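You operate a simulated robot arm through the tools that you are given. There is no shell and no other tool. Be economical: measure what you need, move in short steps, check, and stop when the job is done.

Carry out the task below with a simulated robot arm. There is one attempt and no reset: what you move stays moved.

Task
Take the blank from the middle shelf of the red cart and put it on the top of the black cart. Put the yellow tag marked "LOW" from the top of the black cart on top of the yellow pad and the yellow tag that says "shut" on top of the blue pad. Fetch the yellow can from the middle shelf of the black cart and set it on the bottom shelf of the black cart. Any order will do. Set down upright: yellow tag, yellow can.

Only the result counts: the job must be done as asked and must still hold three seconds after the hand-in. Knocking over, shifting, dropping, spilling or breaking anything else fails it.

Robot
A 7-joint arm with a fingered hand on a trunk, on a base that drives. Base frame: it is fixed to the floor where the robot stands at the start and does not move with it; the origin is under the middle of the robot, x ahead of it, y to its left, z up. Readings come in m, rad, newtons and seconds.
With the tool pointing down near the work surface it reaches from about 0.34 to 0.76 m from the robot's upright axis, wherever it stands. Its first joint turns from -2.897 to 2.897 rad. Places, roughly: blue pad [-4, -0.5, 1]; bottom shelf of the black cart [-4, -0.8, 0.2]; top of the black cart [-4, -0.8, 1]; yellow can [-4, -0.75, 0.5]; yellow pad [-3.75, -0.75, 1]; yellow tag [-3.75, -0.75, 1]. Payload 4 kg.
The TCP is the grasp point between the finger pads, 0.026 m short of the fingertips. In the tool frame z runs along the fingers and y along their closing line. Largest opening 0.132 m; the body of the gripper starts 0.073 m behind the TCP. The gripper is a hand of 4 fingers: y runs from the thumb to the fingers, the wrist lies at [0, 0, -0.239] in the tool frame.
Orientation is told as [roll, pitch, yaw] about the base's x, y, z axes, in that order, counted from this pose: with the fingers straight down and closing along the base's y, the tool's x points along the base's -x, its y along +y and its z along -z.

Tools
- The arm moves only by the tool move_arm. Its argument "series" is a list of rows, each a list of 6 numbers: the shift along the tool's x, y, z in mm, then the turn, a rotation vector about the tool's x, y, z in rad. In form: [[x, y, z, rx, ry, rz], ...]. A call has 1 to 12 rows; each row shifts and turns the commanded pose from where the row before left it, along the tool's axes as they then stand. Each row takes 0.2 s and may step no farther than 0.05 m and 0.15 rad from the row before; otherwise, the whole call is refused. Where a pose cannot be reached the arm comes as near as it can. A force on the tool above 40 N (or 10 N above the force at the start of the call, whichever is more), or a blocked arm, ends the call early, and 0.2 s more pass. In this call time passes only in rows, and 0.2 s behind the last. It gives the time, the measured TCP pose, the force on the tool (base axes), the opening and the grip force at its end, in the units of the frame above (readings bear some noise), with the torque about the TCP (base axes, N m) and any sound that the robot's microphone picked up.
- Cameras (640 x 400 px; columns grow to the right, rows downward): "scene" is now at [0.02, 0.1118, 1.3379]; the picture's right is [-0.45, -0.89, 0.00], its down [-0.47, 0.24, -0.85] and it looks along [0.75, -0.39, -0.53] (base axes); focal length 284 px, centre (320, 200). "wrist" rides on the gripper at [0.068, 0.002, -0.097] in the tool frame; the picture's right is [-0.02, 1.00, 0.00], its down [-0.82, -0.02, -0.58] and it looks along [-0.58, -0.01, 0.82] (tool axes); focal length 270 px, centre (320, 200). There is no depth. A picture from a camera that has moved, and an enlarged one, comes with that camera's place and axes in the base frame and with its lens.
- get_image(camera): a new picture of that camera. No time passes.
- raise_lower(by): slides the trunk up (or, below 0, down) by that many m; the arm and the scene camera ride with it, the base frame stays. It gives what a move gives, with no picture.
- steer(legs): drives the robot by 1 to 6 legs, each [ahead, turn to the left] in m and rad, along the robot's own axes; the way and the turn of a leg run together, so that a leg with both is an arc; at most 1.5 m and 3.142 rad a leg. The arm and the cameras ride along, it lands a little off, and it stops where it bumps. It gives what a move gives.
- finger_targets(finger1, finger2, finger3, thumb_bend): sets how far each is bent, from 0 (flat) to 1 (curled in); at 0.3 the hand is open as for a grip, at 0.7 the pads meet at the TCP. One left out holds its place. A second passes; each finger stops where it meets its share of the squeeze, and holds until it gets a number again. It is the only way to open and close the hand. It gives what a move gives, with no picture; readings hold the bend of each and the force on the fingers (four entries, about 0 where the hand has none), thumb and palm.
- aim_head(pan, tilt): turns the head with the scene camera to pan (to the left, within 2.705 rad either way) and tilt (down, from -0.506 to 1.204), counted from straight ahead of the robot. It gives what a move gives.
- enlarge(camera, box): a new picture of the part [left, top, right, bottom] of that camera's present view, enlarged. No time passes.
- finish_job(): hands the job in; it is judged then, once.

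Work in short steps. Places have to be worked out from the pictures, the camera data and where the tool is seen: move nearer, look again, correct. Check each grasp and each placing, and mend what went wrong. You have 165 turns and 112 pictures in all, those below and enlarged ones among them. Open the gripper and draw the arm clear of the work before you hand the job in, unless the task says otherwise; then end with one line.

The tools are called as name(argument=value, ...) on one line, values as JSON. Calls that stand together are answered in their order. move_arm: Moves the arm, as the interface text tells. Its arguments: {"type":"object","properties":{"series":{"type":"array","items":{"type":"array","items":{"type":"number"}}}},"required":["series"]} The other tools are called the same way: raise_lower (by) slides the trunk up or down; finger_targets (finger1, finger2, finger3, thumb_bend) moves the fingers one by one; steer (legs) drives the base; aim_head (pan, tilt) turns the head that bears the scene camera; get_image (camera) takes a picture; enlarge (camera, box) takes an enlarged picture of a part of a camera's view; finish_job () hands the job in.

At the start:

```text
t: 0.0
ee_pos: [0.3196, -0.1121, 1.1496]
tcp_rot: [0.001, 0.0, 0.001]
contact_force: [-0.5, -0.1, -0.4]
wrist_torque: [-0.01, 0.01, 0.01]
finger_gap: 0.1318
grasp_force: 0.1
shape: jaw
bend: [0.3, 0.3, 0.3, 0.3]
finger forces: [0.0, 0.0, 0.0, 0.0, 0.0, 0.0]
trunk travel left (down, up): [-0.289, 0.301]
robot x, y, heading: [-0.0031, -0.0007, 0.005]
head pan, tilt: [-0.473, 0.56]
```

scene: 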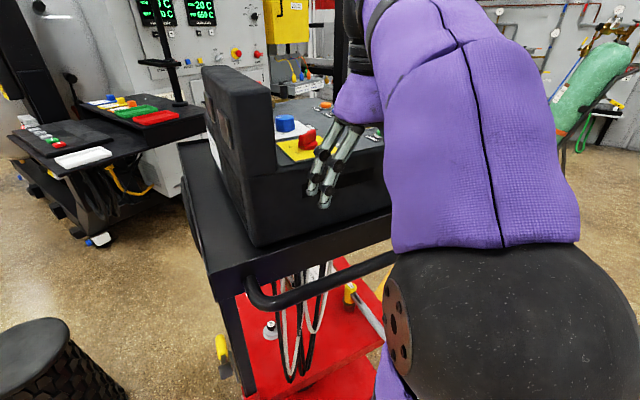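
wrist: 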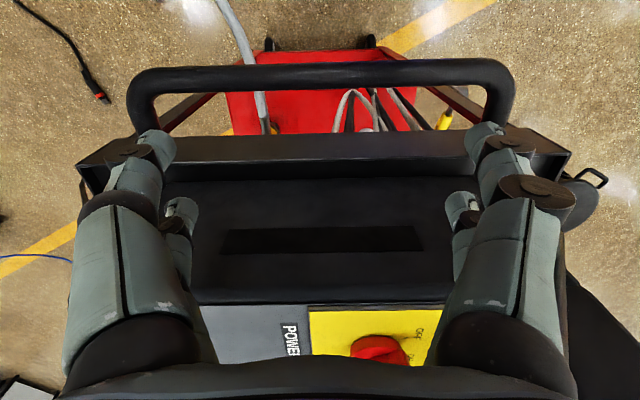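

I'll look around first: aim the head to the left rear, towards the black cart.

aim_head(pan=2.6, tilt=0.25)

get_image(camera="scene")

aim_head(pan=1.3, tilt=0.3)

get_image(camera="scene")

aim_head(pan=-2.6, tilt=0.25)

get_image(camera="scene")

aim_head(pan=0.2, tilt=0.3)

get_image(camera="scene")

```text
t: 2.6
ee_pos: [0.3198, -0.1125, 1.1495]
tcp_rot: [0.002, -0.001, 0.0]
contact_force: [0.7, -0.9, 0.0]
wrist_torque: [0.01, 0.01, -0.03]
finger_gap: 0.1321
grasp_force: 0.0
shape: jaw
bend: [0.3, 0.3, 0.3, 0.3]
finger forces: [0.0, 0.1, 0.1, 0.1, 0.0, 0.0]
trunk travel left (down, up): [-0.289, 0.301]
robot x, y, heading: [-0.0013, 0.0019, -0.0]
head pan, tilt: [2.601, 0.25]
```

```text
109 pictures are left
camera scene: at [-0.1397, 0.2006, 1.3667], right [0.52, 0.86, 0.0], down [0.21, -0.13, -0.97], along [-0.83, 0.5, -0.25], focal length 284 px, centre (320, 200)
```

scene: 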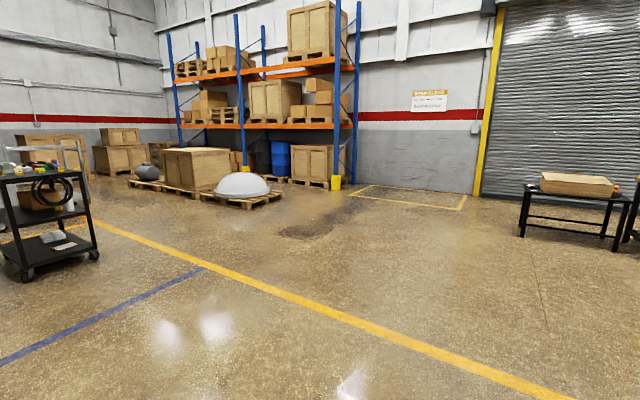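

```text
t: 4.1
ee_pos: [0.3196, -0.1118, 1.1496]
tcp_rot: [-0.001, -0.001, 0.001]
contact_force: [-0.5, -0.2, -0.4]
wrist_torque: [0.0, 0.03, 0.0]
finger_gap: 0.1319
grasp_force: 0.0
shape: jaw
bend: [0.3, 0.3, 0.3, 0.3]
finger forces: [0.0, 0.0, 0.0, 0.0, 0.0, 0.0]
trunk travel left (down, up): [-0.289, 0.301]
robot x, y, heading: [-0.0012, 0.0027, -0.001]
head pan, tilt: [1.3, 0.3]
```

```text
108 pictures are left
camera scene: at [-0.0348, 0.2425, 1.3619], right [0.96, -0.27, 0.0], down [-0.08, -0.28, -0.96], along [0.25, 0.92, -0.3], focal length 284 px, centre (320, 200)
```

scene: 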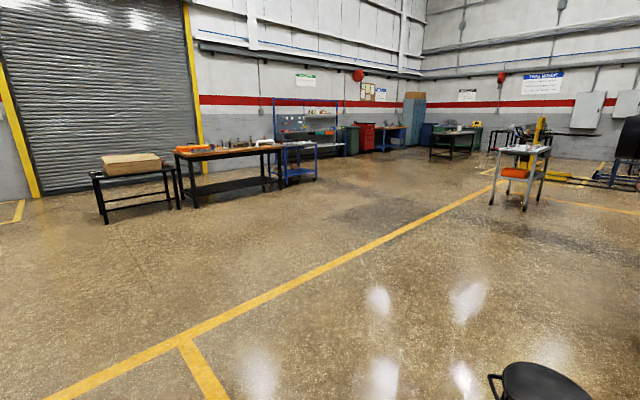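

```text
t: 7.3
ee_pos: [0.3191, -0.1113, 1.1494]
tcp_rot: [0.001, -0.001, 0.0]
contact_force: [-0.1, 1.1, 0.3]
wrist_torque: [0.0, 0.05, 0.01]
finger_gap: 0.1316
grasp_force: 0.0
shape: jaw
bend: [0.3, 0.3, 0.3, 0.3]
finger forces: [0.0, 0.0, 0.0, 0.0, 0.0, 0.0]
trunk travel left (down, up): [-0.289, 0.301]
robot x, y, heading: [-0.0011, -0.0006, -0.001]
head pan, tilt: [-2.601, 0.25]
```

```text
107 pictures are left
camera scene: at [-0.1397, 0.1044, 1.3667], right [-0.52, 0.86, 0.0], down [0.21, 0.13, -0.97], along [-0.83, -0.5, -0.25], focal length 284 px, centre (320, 200)
```

scene: 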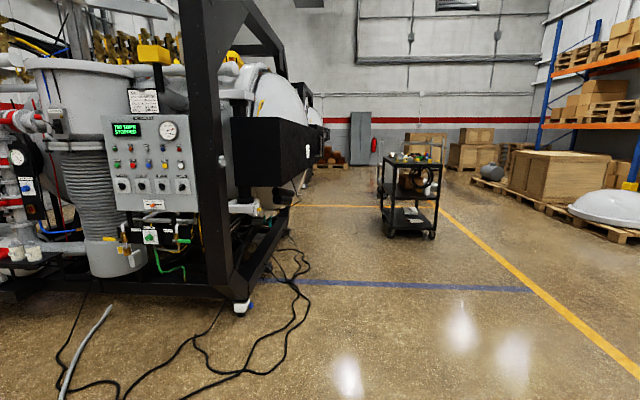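

```text
t: 9.8
ee_pos: [0.3195, -0.1127, 1.1505]
tcp_rot: [0.0, 0.0, 0.0]
contact_force: [0.8, 0.5, 0.6]
wrist_torque: [0.01, 0.02, 0.0]
finger_gap: 0.1321
grasp_force: 0.0
shape: jaw
bend: [0.3, 0.3, 0.3, 0.3]
finger forces: [0.0, 0.0, 0.1, 0.1, 0.1, 0.0]
trunk travel left (down, up): [-0.289, 0.301]
robot x, y, heading: [0.0016, 0.0006, 0.001]
head pan, tilt: [0.201, 0.3]
```

```text
106 pictures are left
camera scene: at [0.0318, 0.1711, 1.3619], right [0.2, -0.98, 0.0], down [-0.29, -0.06, -0.96], along [0.94, 0.19, -0.3], focal length 284 px, centre (320, 200)
```

scene: 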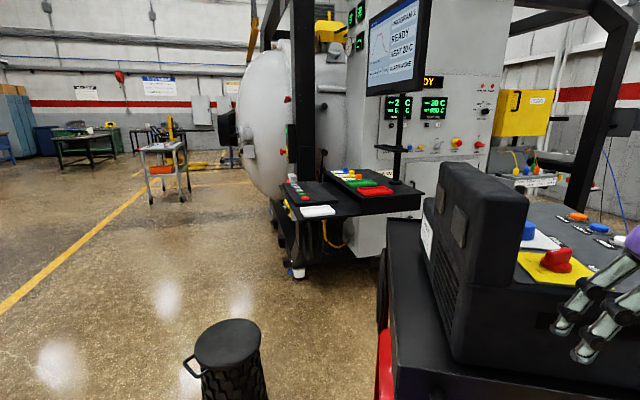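

Black cart found at lower right behind. Now I look for the red cart to the right, and enlarge the earlier views.

aim_head(pan=-1.4, tilt=0.35)

get_image(camera="scene")

aim_head(pan=-0.3, tilt=0.9)

get_image(camera="scene")

aim_head(pan=-2.705, tilt=0.2)

enlarge(camera="scene", box=[300, 120, 460, 260])

```text
t: 11.5
ee_pos: [0.3192, -0.1128, 1.1498]
tcp_rot: [-0.001, -0.001, -0.001]
contact_force: [1.1, 0.1, -0.4]
wrist_torque: [0.03, 0.02, 0.03]
finger_gap: 0.1319
grasp_force: 0.0
shape: jaw
bend: [0.3, 0.3, 0.3, 0.3]
finger forces: [0.0, 0.1, 0.0, 0.1, 0.0, 0.0]
trunk travel left (down, up): [-0.289, 0.301]
robot x, y, heading: [0.001, 0.0005, -0.002]
head pan, tilt: [-1.4, 0.351]
```

```text
105 pictures are left
camera scene: at [-0.0438, 0.0608, 1.3572], right [-0.99, -0.17, 0.0], down [-0.06, 0.34, -0.94], along [0.16, -0.93, -0.34], focal length 284 px, centre (320, 200)
```

scene: 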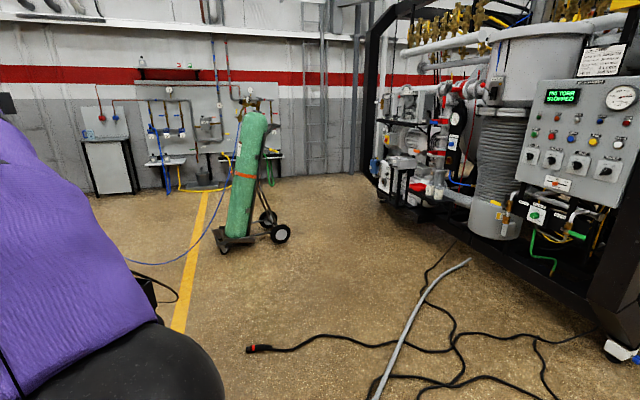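

```text
t: 12.8
ee_pos: [0.3185, -0.1129, 1.1498]
tcp_rot: [-0.001, 0.001, 0.001]
contact_force: [-0.6, -0.1, -0.6]
wrist_torque: [0.0, 0.0, -0.02]
finger_gap: 0.1319
grasp_force: 0.0
shape: jaw
bend: [0.3, 0.3, 0.3, 0.3]
finger forces: [0.1, 0.0, 0.0, 0.0, 0.1, 0.0]
trunk travel left (down, up): [-0.289, 0.301]
robot x, y, heading: [-0.0009, 0.0003, -0.002]
head pan, tilt: [-0.3, 0.901]
```

```text
104 pictures are left
camera scene: at [0.0124, 0.1302, 1.3097], right [-0.3, -0.96, 0.0], down [-0.75, 0.23, -0.62], along [0.59, -0.18, -0.78], focal length 284 px, centre (320, 200)
```

scene: 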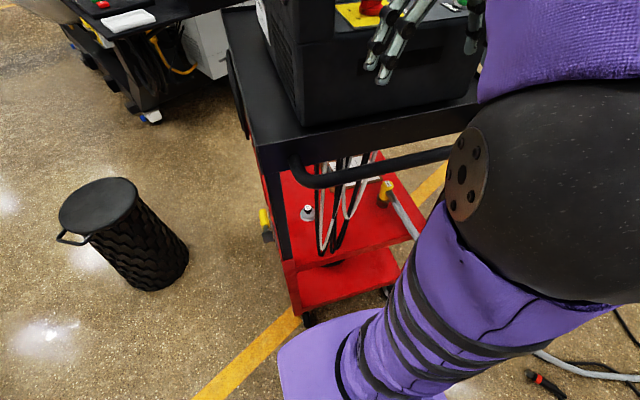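

```text
t: 15.0
ee_pos: [0.3183, -0.1122, 1.1485]
tcp_rot: [0.001, -0.001, 0.001]
contact_force: [-0.2, 0.0, -0.1]
wrist_torque: [-0.01, 0.05, 0.04]
finger_gap: 0.1318
grasp_force: 0.1
shape: jaw
bend: [0.3, 0.3, 0.3, 0.3]
finger forces: [0.0, 0.0, 0.1, 0.0, 0.0, 0.1]
trunk travel left (down, up): [-0.289, 0.301]
robot x, y, heading: [0.0009, 0.0022, -0.004]
head pan, tilt: [-2.7, 0.201]
```

```text
2.86 times, centred on (380, 190) of scene
camera zoom: at [-0.1439, 0.1127, 1.3712], right [-0.43, 0.9, 0.0], down [0.18, 0.09, -0.98], along [-0.89, -0.42, -0.2], focal length 812 px, centre (149, 229)
```

zoom: 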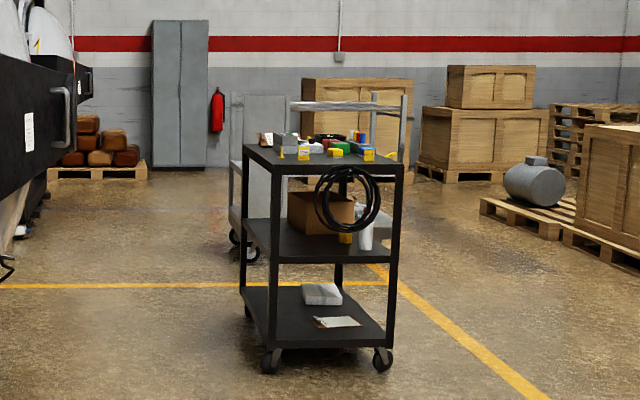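

The cart in front is the red cart, whose middle shelf holds a small metallic thing near its front-left corner. I enlarge that shelf and view with trunk/hand clear.

aim_head(pan=-0.2, tilt=0.9)

enlarge(camera="scene", box=[200, 100, 480, 340])

enlarge(camera="wrist", box=[220, 60, 460, 160])

```text
t: 17.3
ee_pos: [0.3183, -0.1121, 1.149]
tcp_rot: [0.001, 0.0, 0.001]
contact_force: [-0.3, -0.2, -0.1]
wrist_torque: [-0.01, -0.02, 0.02]
finger_gap: 0.1319
grasp_force: 0.0
shape: jaw
bend: [0.3, 0.3, 0.3, 0.3]
finger forces: [0.1, 0.1, 0.0, 0.1, 0.0, 0.0]
trunk travel left (down, up): [-0.289, 0.301]
robot x, y, heading: [-0.0005, 0.0018, -0.0]
head pan, tilt: [-0.201, 0.901]
```

```text
1.67 times, centred on (340, 220) of scene
camera zoom: at [0.0143, 0.1375, 1.3097], right [-0.2, -0.98, 0.0], down [-0.77, 0.16, -0.62], along [0.61, -0.12, -0.78], focal length 474 px, centre (287, 167)
```

zoom: 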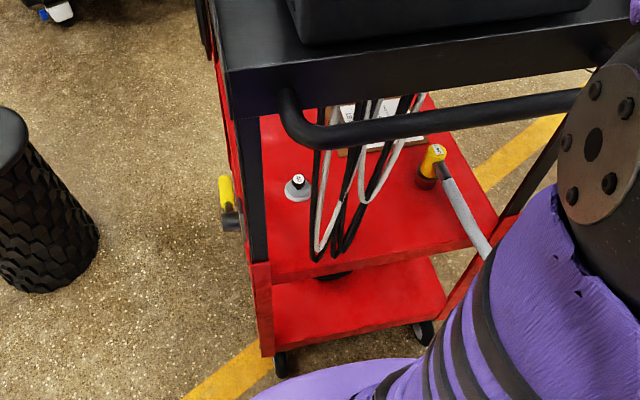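

```text
2.67 times, centred on (340, 110) of wrist
camera zoom: at [0.2505, -0.1104, 1.2477], right [0.02, 1.0, 0.0], down [0.82, -0.02, 0.58], along [0.58, -0.01, -0.82], focal length 721 px, centre (267, 440)
```

zoom: 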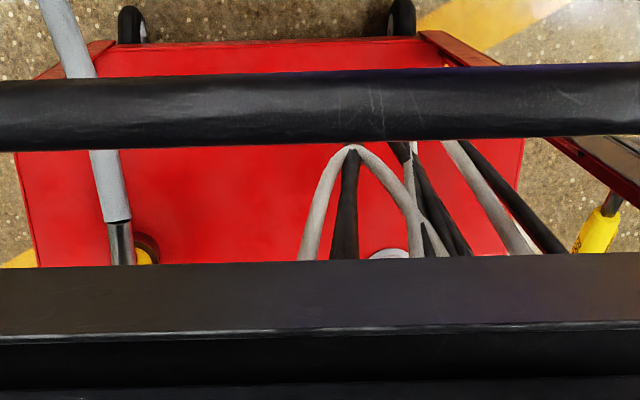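

The small flanged piece with a knob (likely the blank) sits on the red middle shelf about (0.6, 0.0, 0.5), left of the cables; a black stool stands near (0.75, 0.68). I back off and go to the cart's left side to look in.

steer(legs=[[-0.4, 0], [0, 1.57], [0.7, 0], [0, -1.57], [0.4, 0], [0, -0.8]])

aim_head(pan=0.0, tilt=0.7)

get_image(camera="scene")

```text
t: 35.9
ee_pos: [0.148, 0.4045, 1.1495]
tcp_rot: [0.0, -0.001, -0.748]
contact_force: [0.3, 0.0, 0.7]
wrist_torque: [-0.03, 0.01, 0.02]
finger_gap: 0.1318
grasp_force: 0.0
shape: jaw
bend: [0.3, 0.3, 0.3, 0.3]
finger forces: [0.0, 0.1, 0.0, 0.0, 0.1, 0.0]
trunk travel left (down, up): [-0.289, 0.301]
robot x, y, heading: [-0.0124, 0.709, -0.755]
head pan, tilt: [-0.201, 0.901]
```

```text
t: 36.6
ee_pos: [0.1476, 0.4046, 1.1496]
tcp_rot: [0.0, 0.0, -0.747]
contact_force: [-0.2, 0.2, 0.3]
wrist_torque: [0.0, -0.01, 0.01]
finger_gap: 0.1319
grasp_force: 0.1
shape: jaw
bend: [0.3, 0.3, 0.3, 0.3]
finger forces: [0.0, 0.0, 0.1, 0.0, 0.0, 0.0]
trunk travel left (down, up): [-0.289, 0.301]
robot x, y, heading: [-0.0071, 0.7056, -0.753]
head pan, tilt: [0.0, 0.7]
```

```text
100 pictures are left
camera scene: at [0.1135, 0.7992, 1.3258], right [-0.68, -0.73, 0.0], down [-0.47, 0.44, -0.76], along [0.56, -0.52, -0.64], focal length 284 px, centre (320, 200)
```

scene: 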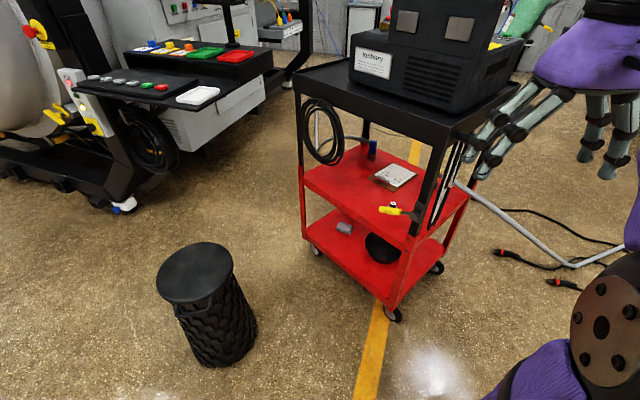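

The left side is open. Enlarge the middle shelf.

enlarge(camera="scene", box=[290, 90, 490, 310])

```text
1.82 times, centred on (390, 200) of scene
camera zoom: at [0.1135, 0.7992, 1.3258], right [-0.68, -0.73, 0.0], down [-0.47, 0.44, -0.76], along [0.56, -0.52, -0.64], focal length 517 px, centre (193, 200)
```

zoom: 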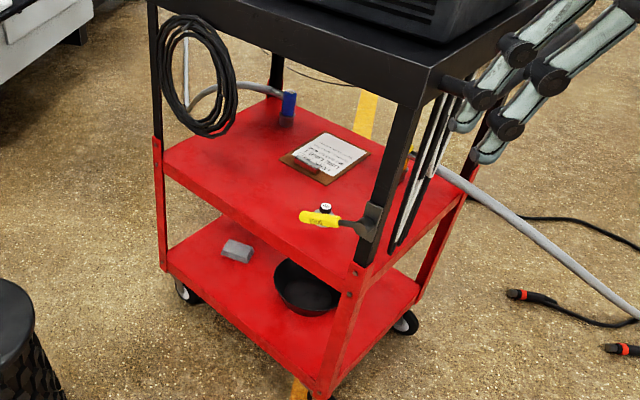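

The blank's knob top triangulates to about (0.54, 0.015, 0.60), with a yellow-handled tool hanging in front of it at about (0.45–0.53, 0.12, 0.65). I lower the trunk, move a bit closer and look from lower down.

raise_lower(by=-0.28)

steer(legs=[[0, 0.75], [0.2, 0], [0, -1.2]])

aim_head(pan=0.1, tilt=0.55)

get_image(camera="scene")

get_image(camera="wrist")

```text
t: 39.5
ee_pos: [0.1491, 0.4047, 0.8698]
tcp_rot: [0.0, -0.001, -0.749]
contact_force: [-0.2, 0.7, 0.6]
wrist_torque: [-0.01, -0.01, 0.0]
finger_gap: 0.1317
grasp_force: 0.1
shape: jaw
bend: [0.3, 0.3, 0.3, 0.3]
finger forces: [0.1, 0.0, 0.0, 0.1, 0.0, 0.0]
trunk travel left (down, up): [-0.009, 0.581]
robot x, y, heading: [-0.0101, 0.703, -0.751]
head pan, tilt: [0.0, 0.7]
```

```text
t: 46.6
ee_pos: [0.1967, 0.3668, 0.8702]
tcp_rot: [0.002, 0.0, -1.213]
contact_force: [0.0, 0.0, -0.6]
wrist_torque: [-0.03, 0.01, 0.03]
finger_gap: 0.1317
grasp_force: 0.0
shape: jaw
bend: [0.3, 0.3, 0.3, 0.3]
finger forces: [0.0, 0.1, 0.0, 0.0, 0.0, 0.0]
trunk travel left (down, up): [-0.009, 0.581]
robot x, y, heading: [0.189, 0.7087, -1.213]
head pan, tilt: [0.0, 0.7]
```

```text
t: 47.3
ee_pos: [0.1945, 0.3667, 0.8709]
tcp_rot: [0.0, 0.001, -1.214]
contact_force: [-0.2, -0.1, 0.6]
wrist_torque: [-0.03, -0.04, 0.01]
finger_gap: 0.132
grasp_force: 0.0
shape: jaw
bend: [0.3, 0.3, 0.3, 0.3]
finger forces: [0.0, 0.1, 0.1, 0.0, 0.0, 0.0]
trunk travel left (down, up): [-0.009, 0.581]
robot x, y, heading: [0.1876, 0.7048, -1.219]
head pan, tilt: [0.099, 0.55]
```

```text
98 pictures are left
camera scene: at [0.3513, 0.7334, 1.0589], right [-0.9, -0.44, 0.0], down [-0.23, 0.47, -0.85], along [0.37, -0.77, -0.52], focal length 284 px, centre (320, 200)
```

scene: 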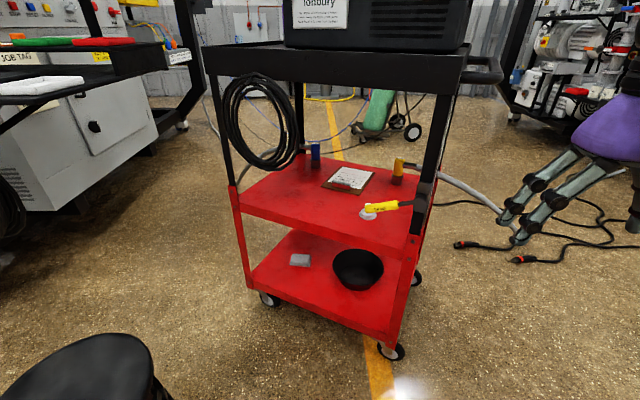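

```text
97 pictures are left
camera wrist: at [0.1728, 0.4312, 0.9677], right [0.95, 0.33, 0.0], down [0.27, -0.77, 0.58], along [0.19, -0.55, -0.82], focal length 270 px, centre (320, 200)
```

wrist: 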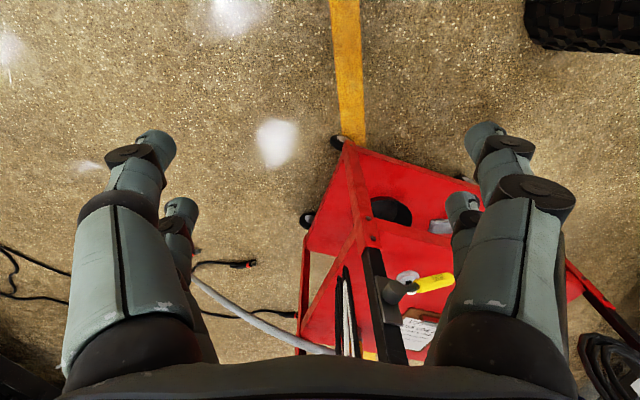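

Enlarge scene and wrist views of the blank and the yellow handle.

enlarge(camera="scene", box=[300, 140, 460, 240])

enlarge(camera="wrist", box=[330, 220, 490, 320])

```text
4.00 times, centred on (380, 190) of scene
camera zoom: at [0.3513, 0.7334, 1.0589], right [-0.9, -0.44, 0.0], down [-0.23, 0.47, -0.85], along [0.37, -0.77, -0.52], focal length 1138 px, centre (80, 240)
```

zoom: 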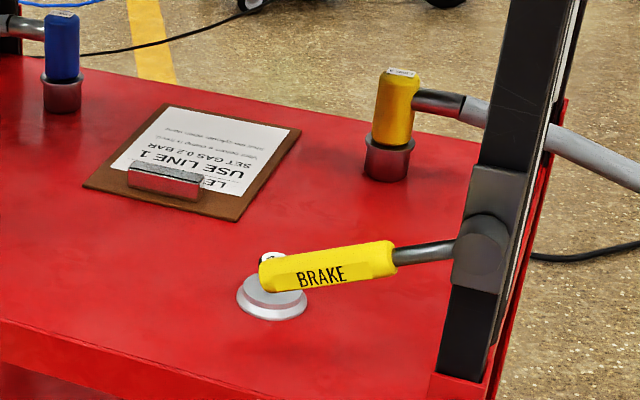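

```text
4.00 times, centred on (410, 270) of wrist
camera zoom: at [0.1728, 0.4312, 0.9677], right [0.95, 0.33, 0.0], down [0.27, -0.77, 0.58], along [0.19, -0.55, -0.82], focal length 1081 px, centre (-40, -80)
```

zoom: 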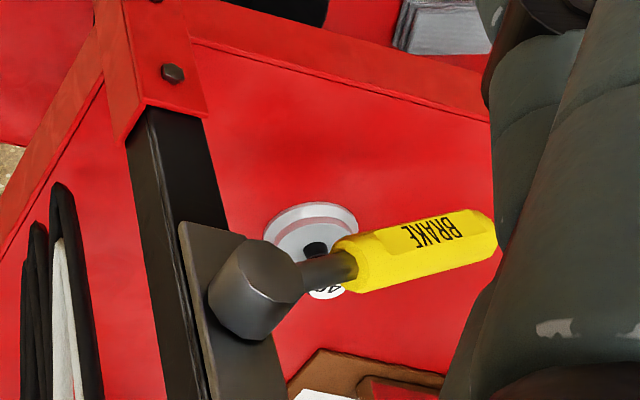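

Triangulated: blank disc about (0.535, 0.014, 0.565), knob top z≈0.60; brake-lever tip about (0.505, 0.156, 0.676). I'll approach from the +x/+y side (yawed 30°) to clear the lever. First shift the hand beside the cart's side.

move_arm(series=[[-11.6, 43, 8.75, 0, 0, 0], [-11.6, 43, 8.75, 0, 0, 0], [-11.6, 43, 8.75, 0, 0, 0], [-11.6, 43, 8.75, 0, 0, 0], [-11.6, 43, 8.75, 0, 0, 0], [-11.6, 43, 8.75, 0, 0, 0], [-11.6, 43, 8.75, 0, 0, 0], [-11.6, 43, 8.75, 0, 0, 0]])

move_arm(series=[[0, 0, 0, 0, 0, 0.147], [0, 0, 0, 0, 0, 0.147], [0, 0, 0, 0, 0, 0.147], [0, 0, 0, 0, 0, 0.147], [0, 0, 0, 0, 0, 0.147], [0, 0, 0, 0, 0, 0.147]])

move_arm(series=[[0, 0, 0, 0, -0.146, 0], [0, 0, 0, 0, -0.146, 0], [0, 0, 0, 0, -0.146, 0], [0, 0, 0, 0, -0.146, 0], [0, 0, 0, 0, -0.146, 0], [0, 0, 0, 0, -0.146, 0]])

get_image(camera="wrist")

get_image(camera="scene")

```text
t: 49.1
ee_pos: [0.5502, 0.4009, 0.7967]
tcp_rot: [0.003, 0.001, -1.214]
contact_force: [-1.4, 0.1, 0.5]
wrist_torque: [0.01, -0.02, -0.02]
finger_gap: 0.132
grasp_force: 0.0
shape: jaw
bend: [0.3, 0.3, 0.3, 0.3]
finger forces: [0.1, 0.0, 0.0, 0.1, 0.0, 0.0]
trunk travel left (down, up): [-0.009, 0.581]
robot x, y, heading: [0.1881, 0.7045, -1.219]
head pan, tilt: [0.099, 0.55]
```

```text
t: 50.5
ee_pos: [0.5507, 0.4015, 0.7983]
tcp_rot: [0.0, -0.001, -2.096]
contact_force: [-0.2, 0.5, 0.0]
wrist_torque: [-0.01, -0.01, -0.01]
finger_gap: 0.132
grasp_force: 0.1
shape: jaw
bend: [0.3, 0.3, 0.3, 0.3]
finger forces: [0.1, 0.0, 0.0, 0.1, 0.1, 0.0]
trunk travel left (down, up): [-0.009, 0.581]
robot x, y, heading: [0.1899, 0.7018, -1.213]
head pan, tilt: [0.099, 0.55]
```

```text
t: 51.9
ee_pos: [0.5501, 0.3996, 0.8002]
tcp_rot: [0.002, -0.879, -2.095]
contact_force: [-0.9, 0.2, -0.4]
wrist_torque: [0.0, -0.02, -0.03]
finger_gap: 0.1321
grasp_force: 0.0
shape: jaw
bend: [0.3, 0.3, 0.3, 0.3]
finger forces: [0.0, 0.0, 0.1, 0.0, 0.0, 0.0]
trunk travel left (down, up): [-0.009, 0.581]
robot x, y, heading: [0.1872, 0.7063, -1.219]
head pan, tilt: [0.099, 0.55]
```

```text
94 pictures are left
camera wrist: at [0.6106, 0.5014, 0.81], right [0.86, -0.51, 0.02], down [-0.06, -0.06, 1.0], along [-0.51, -0.86, -0.08], focal length 270 px, centre (320, 200)
```

wrist: 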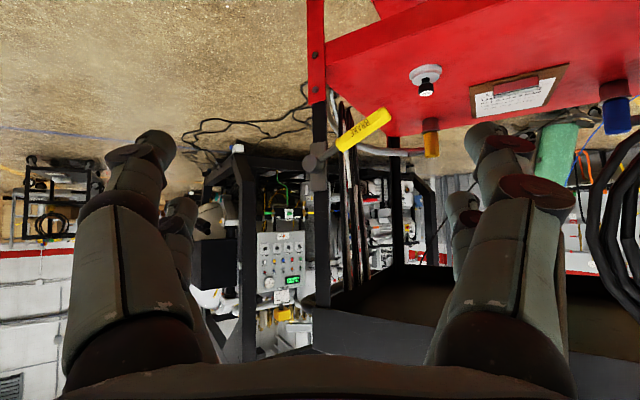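

```text
93 pictures are left
camera scene: at [0.3513, 0.7334, 1.059], right [-0.9, -0.44, 0.0], down [-0.23, 0.47, -0.85], along [0.37, -0.77, -0.52], focal length 284 px, centre (320, 200)
```

scene: 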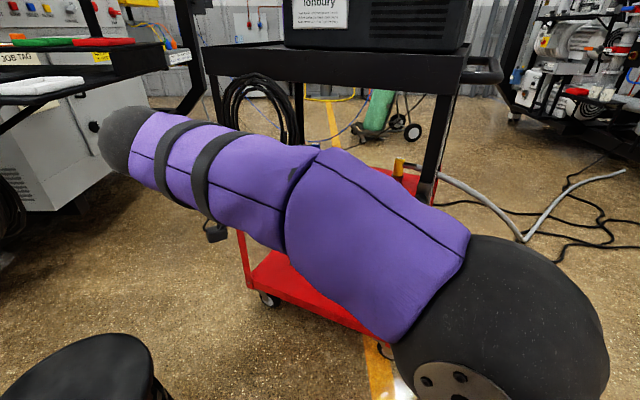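

Reach works well. I half-close the fingers for a slimmer hand, turn a bit more to clear the lever, and move half-way toward the blank.

finger_targets(finger1=0.48, finger2=0.48, finger3=0.48, thumb_bend=0.48)

move_arm(series=[[0, 0, 0, 0, 0.13, 0], [0, 0, 0, 0.0955, 0, 0.1023]])

move_arm(series=[[-18.3, 44, 36.5, 0, 0, 0]])

get_image(camera="wrist")

```text
t: 52.9
ee_pos: [0.5518, 0.4, 0.7987]
tcp_rot: [0.001, -0.878, -2.095]
contact_force: [-0.5, -0.6, 0.2]
wrist_torque: [0.04, 0.04, 0.03]
finger_gap: 0.0731
grasp_force: 0.1
shape: fingers
bend: [0.48, 0.48, 0.48, 0.48]
finger forces: [0.0, 0.1, 0.0, 0.1, 0.0, 0.0]
trunk travel left (down, up): [-0.009, 0.581]
robot x, y, heading: [0.1892, 0.705, -1.219]
head pan, tilt: [0.099, 0.55]
```

```text
t: 53.5
ee_pos: [0.5508, 0.4008, 0.7991]
tcp_rot: [0.0, -0.747, -2.235]
contact_force: [0.3, 0.3, -0.3]
wrist_torque: [0.01, -0.01, 0.03]
finger_gap: 0.0733
grasp_force: 0.2
shape: fingers
bend: [0.48, 0.48, 0.48, 0.48]
finger forces: [0.0, 0.1, 0.1, 0.0, 0.0, 0.0]
trunk travel left (down, up): [-0.009, 0.581]
robot x, y, heading: [0.1899, 0.7048, -1.214]
head pan, tilt: [0.099, 0.55]
```

```text
refused: row 1 steps farther than a row can; nothing moved
```

```text
92 pictures are left
camera wrist: at [0.6225, 0.4907, 0.8255], right [0.78, -0.63, 0.02], down [-0.14, -0.15, 0.98], along [-0.61, -0.76, -0.21], focal length 270 px, centre (320, 200)
```

wrist: 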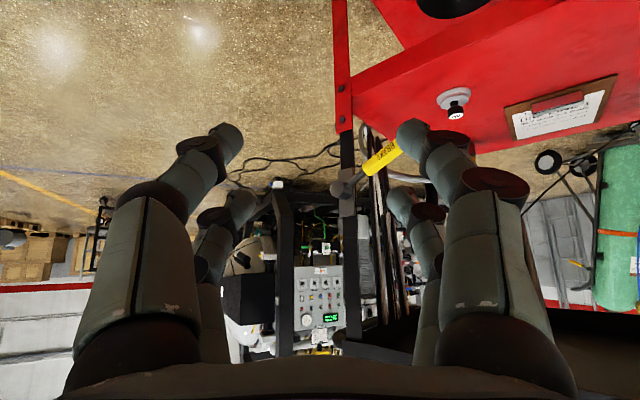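

I slide sideways first so the lever passes well ahead of the fingers.

move_arm(series=[[-16, 46, 0, 0, 0, 0], [-16, 46, 0, 0, 0, 0], [-16, 46, 0, 0, 0, 0], [-16, 46, 0, 0, 0, 0], [-16, 46, 0, 0, 0, 0], [0, 0, 45, 0, 0, 0], [0, 0, 45, 0, 0, 0], [0, 0, 45, 0, 0, 0]])

get_image(camera="wrist")

get_image(camera="scene")

```text
t: 55.3
ee_pos: [0.5579, 0.2451, 0.7251]
tcp_rot: [-0.001, -0.747, -2.232]
contact_force: [1.0, -0.3, -0.2]
wrist_torque: [-0.03, -0.02, -0.01]
finger_gap: 0.0727
grasp_force: 0.0
shape: fingers
bend: [0.48, 0.48, 0.48, 0.48]
finger forces: [0.0, 0.1, 0.0, 0.1, 0.1, 0.0]
out of reach, approached as far as the arm can: row 3, 4, 5
trunk travel left (down, up): [-0.009, 0.581]
robot x, y, heading: [0.1884, 0.7046, -1.222]
head pan, tilt: [0.099, 0.55]
```

```text
91 pictures are left
camera wrist: at [0.63, 0.3344, 0.7502], right [0.78, -0.63, 0.02], down [-0.14, -0.15, 0.98], along [-0.61, -0.76, -0.21], focal length 270 px, centre (320, 200)
```

wrist: 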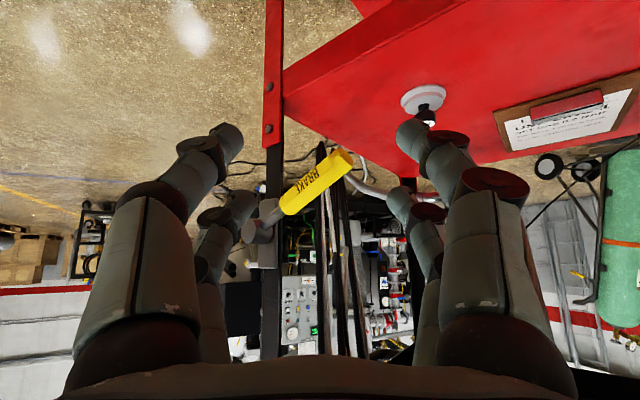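

```text
90 pictures are left
camera scene: at [0.3514, 0.7336, 1.0589], right [-0.9, -0.44, 0.0], down [-0.23, 0.47, -0.85], along [0.37, -0.77, -0.52], focal length 284 px, centre (320, 200)
```

scene: 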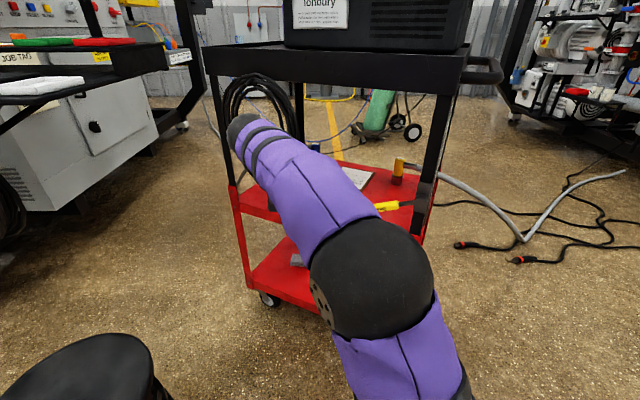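

The arm ran out of reach, so I drive the base 0.1 m ahead (hand goes to about (0.593, 0.15)), which keeps the lever to the side.

steer(legs=[[0.1, 0]])

get_image(camera="wrist")

```text
t: 56.5
ee_pos: [0.5937, 0.1495, 0.7244]
tcp_rot: [-0.002, -0.747, -2.232]
contact_force: [0.2, 0.7, -0.6]
wrist_torque: [-0.01, 0.02, 0.04]
finger_gap: 0.0727
grasp_force: 0.2
shape: fingers
bend: [0.48, 0.48, 0.48, 0.48]
finger forces: [0.0, 0.1, 0.1, 0.1, 0.0, 0.0]
trunk travel left (down, up): [-0.009, 0.581]
robot x, y, heading: [0.2223, 0.6105, -1.217]
head pan, tilt: [0.099, 0.55]
```

```text
89 pictures are left
camera wrist: at [0.6657, 0.24, 0.7504], right [0.78, -0.63, 0.02], down [-0.14, -0.15, 0.98], along [-0.61, -0.76, -0.21], focal length 270 px, centre (320, 200)
```

wrist: 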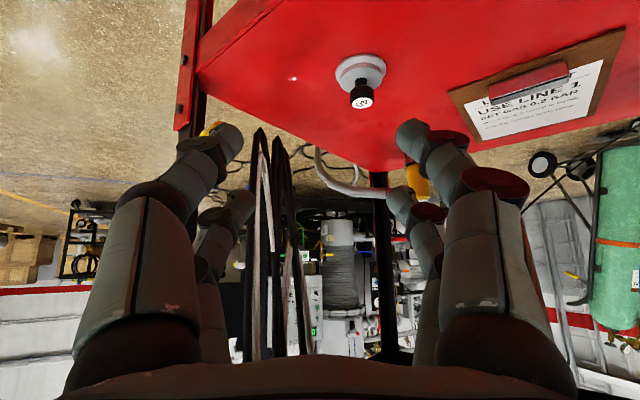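

Blank now estimated at (0.544, 0.018), knob z 0.57–0.596. I steepen the hand to about 60° and advance to a pre-grasp 8 cm off.

move_arm(series=[[0, 0, 0, 0, 0.11, 0], [0, 0, 0, 0, 0.11, 0], [-20, 14.2, 29.2, 0, 0, 0], [-20, 14.2, 29.2, 0, 0, 0], [-20, 14.2, 29.2, 0, 0, 0]])

get_image(camera="wrist")

get_image(camera="scene")

```text
t: 57.6
ee_pos: [0.5673, 0.0471, 0.6794]
tcp_rot: [-0.001, -0.525, -2.233]
contact_force: [0.1, 0.1, -0.7]
wrist_torque: [0.01, -0.03, 0.03]
finger_gap: 0.0726
grasp_force: 0.0
shape: fingers
bend: [0.48, 0.48, 0.48, 0.48]
finger forces: [0.0, 0.0, 0.0, 0.0, 0.1, 0.0]
trunk travel left (down, up): [-0.009, 0.581]
robot x, y, heading: [0.2238, 0.6102, -1.212]
head pan, tilt: [0.099, 0.55]
```

```text
88 pictures are left
camera wrist: at [0.6342, 0.1315, 0.73], right [0.78, -0.63, 0.01], down [-0.27, -0.32, 0.91], along [-0.57, -0.71, -0.42], focal length 270 px, centre (320, 200)
```

wrist: 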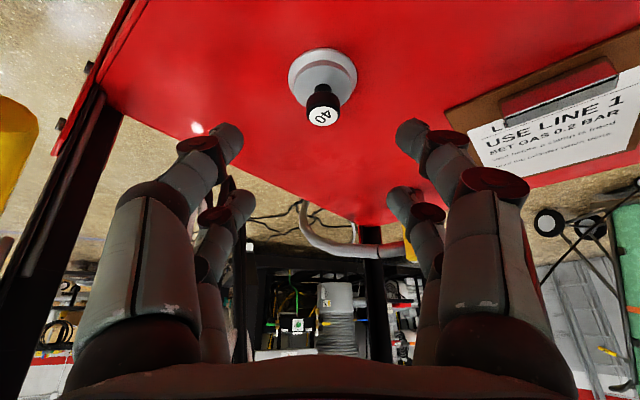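

```text
87 pictures are left
camera scene: at [0.3865, 0.6391, 1.059], right [-0.9, -0.44, 0.0], down [-0.23, 0.47, -0.85], along [0.38, -0.77, -0.52], focal length 284 px, centre (320, 200)
```

scene: 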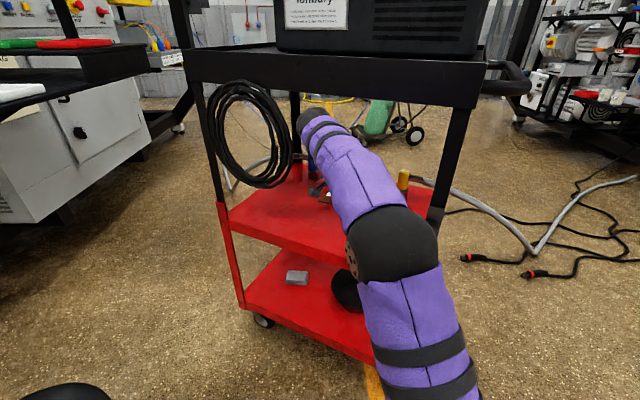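

The blank is centred between the fingers. I advance 68 mm along the tool axis and look.

move_arm(series=[[0.5, 0, 34, 0, 0, 0], [0.5, 0, 34, 0, 0, 0]])

get_image(camera="wrist")

```text
t: 58.2
ee_pos: [0.5475, 0.0199, 0.6193]
tcp_rot: [-0.003, -0.528, -2.233]
contact_force: [0.7, -0.3, 0.5]
wrist_torque: [-0.02, -0.03, -0.02]
finger_gap: 0.0731
grasp_force: 0.1
shape: fingers
bend: [0.48, 0.48, 0.48, 0.48]
finger forces: [0.0, 0.0, 0.1, 0.1, 0.0, 0.0]
trunk travel left (down, up): [-0.009, 0.581]
robot x, y, heading: [0.2234, 0.6123, -1.214]
head pan, tilt: [0.099, 0.55]
```

```text
86 pictures are left
camera wrist: at [0.6141, 0.1037, 0.6703], right [0.77, -0.63, 0.01], down [-0.27, -0.32, 0.91], along [-0.57, -0.71, -0.42], focal length 270 px, centre (320, 200)
```

wrist: 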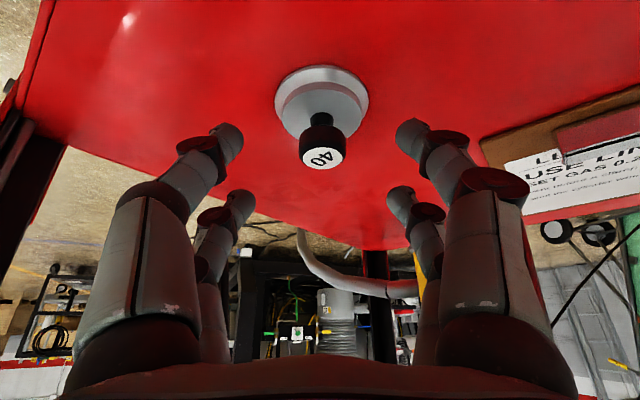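

Knob sits centred between the fingertips. I go 10 mm deeper and close.

move_arm(series=[[0, 0, 10, 0, 0, 0]])

finger_targets(finger1=0.72, finger2=0.72, finger3=0.72, thumb_bend=0.72)

get_image(camera="wrist")

```text
t: 58.6
ee_pos: [0.5443, 0.017, 0.6106]
tcp_rot: [0.0, -0.528, -2.231]
contact_force: [0.4, -0.1, -0.1]
wrist_torque: [0.0, -0.01, -0.02]
finger_gap: 0.073
grasp_force: 0.0
shape: fingers
bend: [0.48, 0.48, 0.48, 0.48]
finger forces: [0.0, 0.0, 0.1, 0.0, 0.0, 0.0]
trunk travel left (down, up): [-0.009, 0.581]
robot x, y, heading: [0.2253, 0.611, -1.213]
head pan, tilt: [0.099, 0.55]
```

```text
t: 59.6
ee_pos: [0.5433, 0.0176, 0.6114]
tcp_rot: [-0.001, -0.527, -2.232]
contact_force: [-0.3, 0.7, 0.8]
wrist_torque: [0.0, 0.01, -0.02]
finger_gap: 0.0
grasp_force: 0.0
shape: fingers
bend: [0.71, 0.71, 0.71, 0.71]
finger forces: [0.0, 0.0, 0.1, 0.0, 0.1, 0.1]
trunk travel left (down, up): [-0.009, 0.581]
robot x, y, heading: [0.2242, 0.6114, -1.21]
head pan, tilt: [0.099, 0.55]
```

```text
85 pictures are left
camera wrist: at [0.6116, 0.1011, 0.662], right [0.78, -0.63, 0.01], down [-0.27, -0.32, 0.91], along [-0.57, -0.71, -0.42], focal length 270 px, centre (320, 200)
```

wrist: 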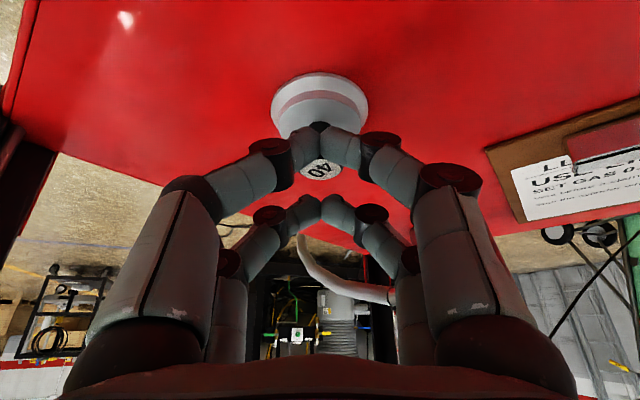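

The fingers closed empty, with the knob between the front and back finger pairs. I reopen, shift 10 mm along −x so the front pair lines up with the knob, and close again.

finger_targets(finger1=0.5, finger2=0.5, finger3=0.5, thumb_bend=0.5)

move_arm(series=[[-11, 0, 7, 0, 0, 0]])

get_image(camera="wrist")

finger_targets(finger1=0.72, finger2=0.72, finger3=0.72, thumb_bend=0.72)

get_image(camera="wrist")

```text
t: 60.6
ee_pos: [0.5445, 0.0169, 0.6119]
tcp_rot: [-0.002, -0.527, -2.233]
contact_force: [0.3, 0.4, 0.3]
wrist_torque: [-0.01, 0.03, 0.01]
finger_gap: 0.0652
grasp_force: 0.0
shape: fingers
bend: [0.5, 0.5, 0.5, 0.5]
finger forces: [0.0, 0.1, 0.1, 0.0, 0.0, 0.0]
trunk travel left (down, up): [-0.009, 0.581]
robot x, y, heading: [0.2258, 0.6082, -1.211]
head pan, tilt: [0.099, 0.55]
```

```text
t: 61.0
ee_pos: [0.5365, 0.0071, 0.6102]
tcp_rot: [-0.002, -0.527, -2.231]
contact_force: [0.7, 0.6, 0.1]
wrist_torque: [0.02, 0.0, 0.0]
finger_gap: 0.0655
grasp_force: 0.1
shape: fingers
bend: [0.5, 0.5, 0.5, 0.5]
finger forces: [0.1, 0.0, 0.1, 0.0, 0.1, 0.0]
trunk travel left (down, up): [-0.009, 0.581]
robot x, y, heading: [0.2202, 0.6106, -1.217]
head pan, tilt: [0.099, 0.55]
```

```text
84 pictures are left
camera wrist: at [0.6028, 0.0915, 0.6612], right [0.77, -0.63, 0.01], down [-0.27, -0.32, 0.91], along [-0.57, -0.71, -0.42], focal length 270 px, centre (320, 200)
```

wrist: 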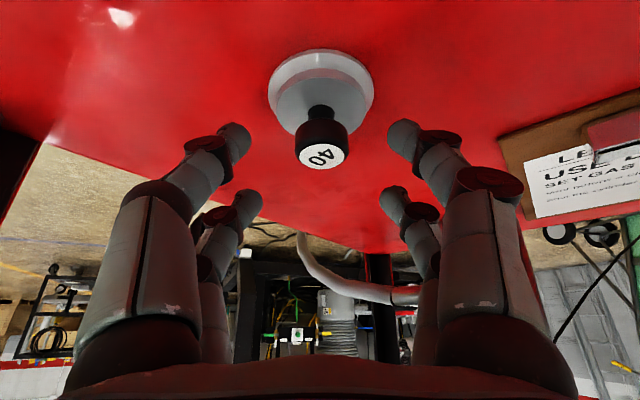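

```text
t: 62.0
ee_pos: [0.5352, 0.0085, 0.6104]
tcp_rot: [-0.002, -0.527, -2.231]
contact_force: [-0.8, 0.2, -0.7]
wrist_torque: [-0.01, 0.01, 0.01]
finger_gap: 0.0187
grasp_force: 7.3
shape: fingers
bend: [0.66, 0.71, 0.71, 0.68]
finger forces: [7.2, 0.1, 0.0, 0.0, 7.4, 0.0]
trunk travel left (down, up): [-0.009, 0.581]
robot x, y, heading: [0.2242, 0.6119, -1.215]
head pan, tilt: [0.099, 0.55]
```

```text
83 pictures are left
camera wrist: at [0.603, 0.0914, 0.661], right [0.78, -0.63, 0.01], down [-0.27, -0.32, 0.91], along [-0.57, -0.71, -0.42], focal length 270 px, centre (320, 200)
```

wrist: 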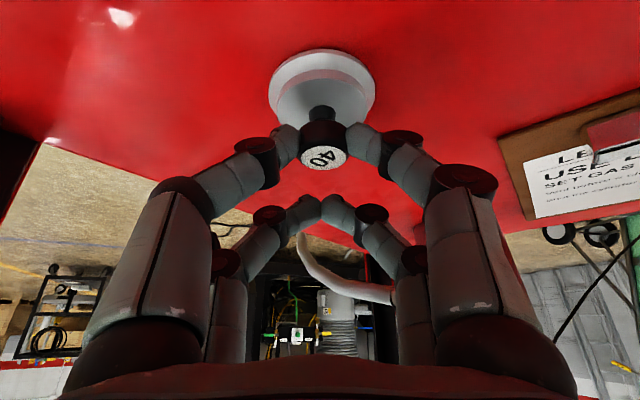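

Gripped: finger1 and thumb hold the knob with 7 N. I lift and retreat along the reverse path, clear of the lever.

move_arm(series=[[-10, 0, -17.3, 0, 0, 0], [9, 0, -34, 0, 0, 0], [10, 0, -33, 0, 0, 0], [20, -14.2, -29.2, 0, 0, 0], [20, -14.2, -29.2, 0, 0, 0], [20, -14.2, -29.2, 0, 0, 0]])

get_image(camera="wrist")

```text
t: 63.5
ee_pos: [0.5933, 0.1491, 0.7249]
tcp_rot: [-0.001, -0.524, -2.231]
contact_force: [0.5, 0.6, -1.2]
wrist_torque: [-0.03, 0.0, 0.0]
finger_gap: 0.0187
grasp_force: 7.2
shape: fingers
bend: [0.66, 0.71, 0.71, 0.68]
finger forces: [7.2, 0.1, 0.1, 0.1, 7.3, 0.0]
trunk travel left (down, up): [-0.009, 0.581]
robot x, y, heading: [0.2244, 0.6101, -1.215]
head pan, tilt: [0.099, 0.55]
```

```text
82 pictures are left
camera wrist: at [0.6597, 0.2322, 0.7757], right [0.77, -0.63, 0.01], down [-0.27, -0.32, 0.91], along [-0.57, -0.71, -0.42], focal length 270 px, centre (320, 200)
```

wrist: 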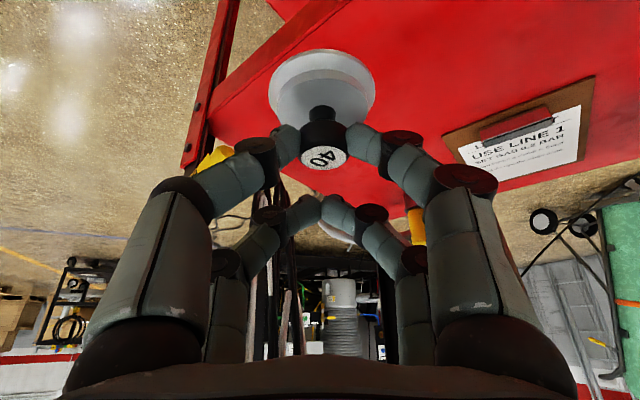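

Holding firmly. I back the base off 0.35 m, then check.

steer(legs=[[-0.35, 0]])

aim_head(pan=-2.0, tilt=0.4)

get_image(camera="scene")

```text
t: 65.7
ee_pos: [0.4717, 0.4764, 0.7246]
tcp_rot: [-0.003, -0.527, -2.229]
contact_force: [1.3, -0.6, -1.0]
wrist_torque: [-0.03, 0.02, 0.0]
finger_gap: 0.0186
grasp_force: 7.4
shape: fingers
bend: [0.66, 0.71, 0.71, 0.68]
finger forces: [7.0, 0.0, 0.0, 0.0, 7.2, 0.0]
trunk travel left (down, up): [-0.009, 0.581]
robot x, y, heading: [0.1043, 0.939, -1.209]
head pan, tilt: [0.099, 0.55]
```

```text
t: 67.7
ee_pos: [0.4729, 0.4765, 0.7253]
tcp_rot: [-0.001, -0.528, -2.23]
contact_force: [-0.2, 0.8, -2.1]
wrist_torque: [0.0, 0.02, -0.02]
finger_gap: 0.0186
grasp_force: 7.0
shape: fingers
bend: [0.66, 0.71, 0.71, 0.68]
finger forces: [7.1, 0.0, 0.0, 0.0, 7.4, 0.0]
trunk travel left (down, up): [-0.009, 0.581]
robot x, y, heading: [0.1006, 0.9374, -1.21]
head pan, tilt: [-2.0, 0.4]
```

```text
81 pictures are left
camera scene: at [0.1319, 1.0527, 1.0727], right [0.07, 1.0, 0.0], down [0.39, -0.03, -0.92], along [-0.92, 0.06, -0.39], focal length 284 px, centre (320, 200)
```

scene: 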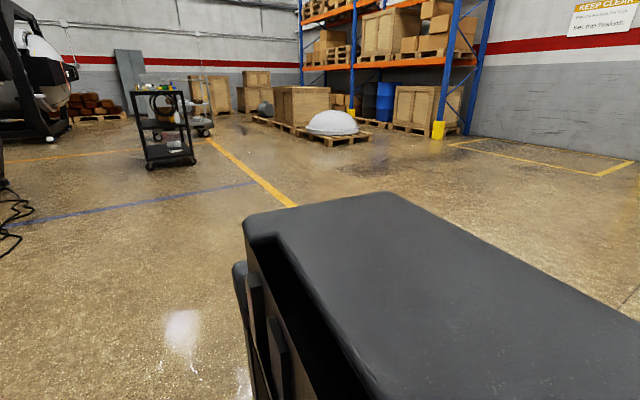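

Path to the black cart is clear. I turn right and drive to about (−2.6, −0.2).

steer(legs=[[0, -1.533], [1.4, 0], [1.4, 0]])

raise_lower(by=0.4)

aim_head(pan=0.0, tilt=0.45)

get_image(camera="scene")

```text
t: 85.5
ee_pos: [-2.9222, -0.5965, 0.7248]
tcp_rot: [-0.001, -0.526, 2.554]
contact_force: [0.4, -0.6, -1.3]
wrist_torque: [0.0, 0.0, 0.0]
finger_gap: 0.018
grasp_force: 7.1
shape: fingers
bend: [0.66, 0.71, 0.71, 0.68]
finger forces: [6.9, 0.0, 0.1, 0.0, 7.0, 0.1]
trunk travel left (down, up): [-0.009, 0.581]
robot x, y, heading: [-2.4881, -0.1955, -2.709]
head pan, tilt: [-2.0, 0.4]
```

```text
t: 89.4
ee_pos: [-2.9213, -0.5975, 1.1252]
tcp_rot: [-0.002, -0.528, 2.555]
contact_force: [-0.2, -0.5, -1.2]
wrist_torque: [0.0, -0.02, 0.01]
finger_gap: 0.0184
grasp_force: 7.0
shape: fingers
bend: [0.66, 0.71, 0.71, 0.68]
finger forces: [6.9, 0.1, 0.0, 0.1, 7.0, 0.0]
trunk travel left (down, up): [-0.409, 0.181]
robot x, y, heading: [-2.4883, -0.1937, -2.71]
head pan, tilt: [-2.0, 0.4]
```

```text
t: 91.3
ee_pos: [-2.9212, -0.5962, 1.1257]
tcp_rot: [-0.001, -0.526, 2.555]
contact_force: [0.1, 0.9, -1.1]
wrist_torque: [-0.01, -0.06, 0.02]
finger_gap: 0.0182
grasp_force: 6.8
shape: fingers
bend: [0.66, 0.71, 0.71, 0.68]
finger forces: [6.9, 0.0, 0.1, 0.0, 7.0, 0.0]
trunk travel left (down, up): [-0.409, 0.181]
robot x, y, heading: [-2.4903, -0.1975, -2.715]
head pan, tilt: [0.0, 0.45]
```

```text
80 pictures are left
camera scene: at [-2.4527, -0.3473, 1.468], right [-0.42, 0.91, 0.0], down [0.4, 0.18, -0.9], along [-0.82, -0.38, -0.44], focal length 284 px, centre (320, 200)
```

scene: 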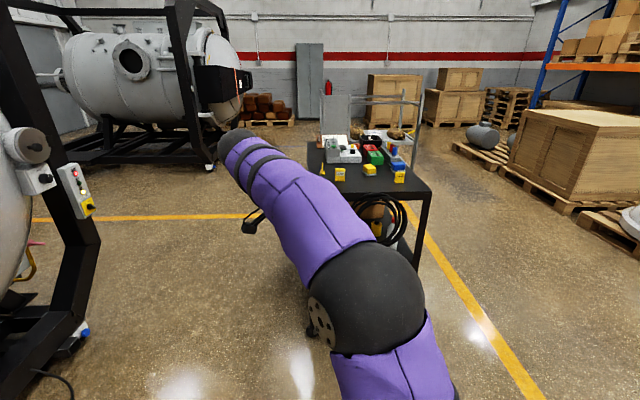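

Zoom on the top of the black cart.

enlarge(camera="scene", box=[300, 110, 440, 210])

```text
4.00 times, centred on (370, 160) of scene
camera zoom: at [-2.4527, -0.3473, 1.468], right [-0.42, 0.91, 0.0], down [0.4, 0.18, -0.9], along [-0.82, -0.38, -0.44], focal length 1138 px, centre (120, 360)
```

zoom: 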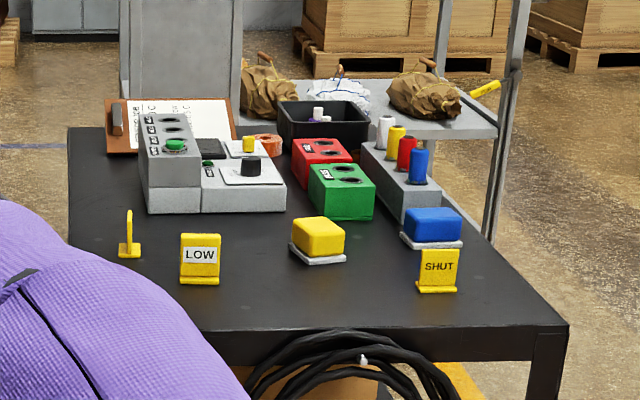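

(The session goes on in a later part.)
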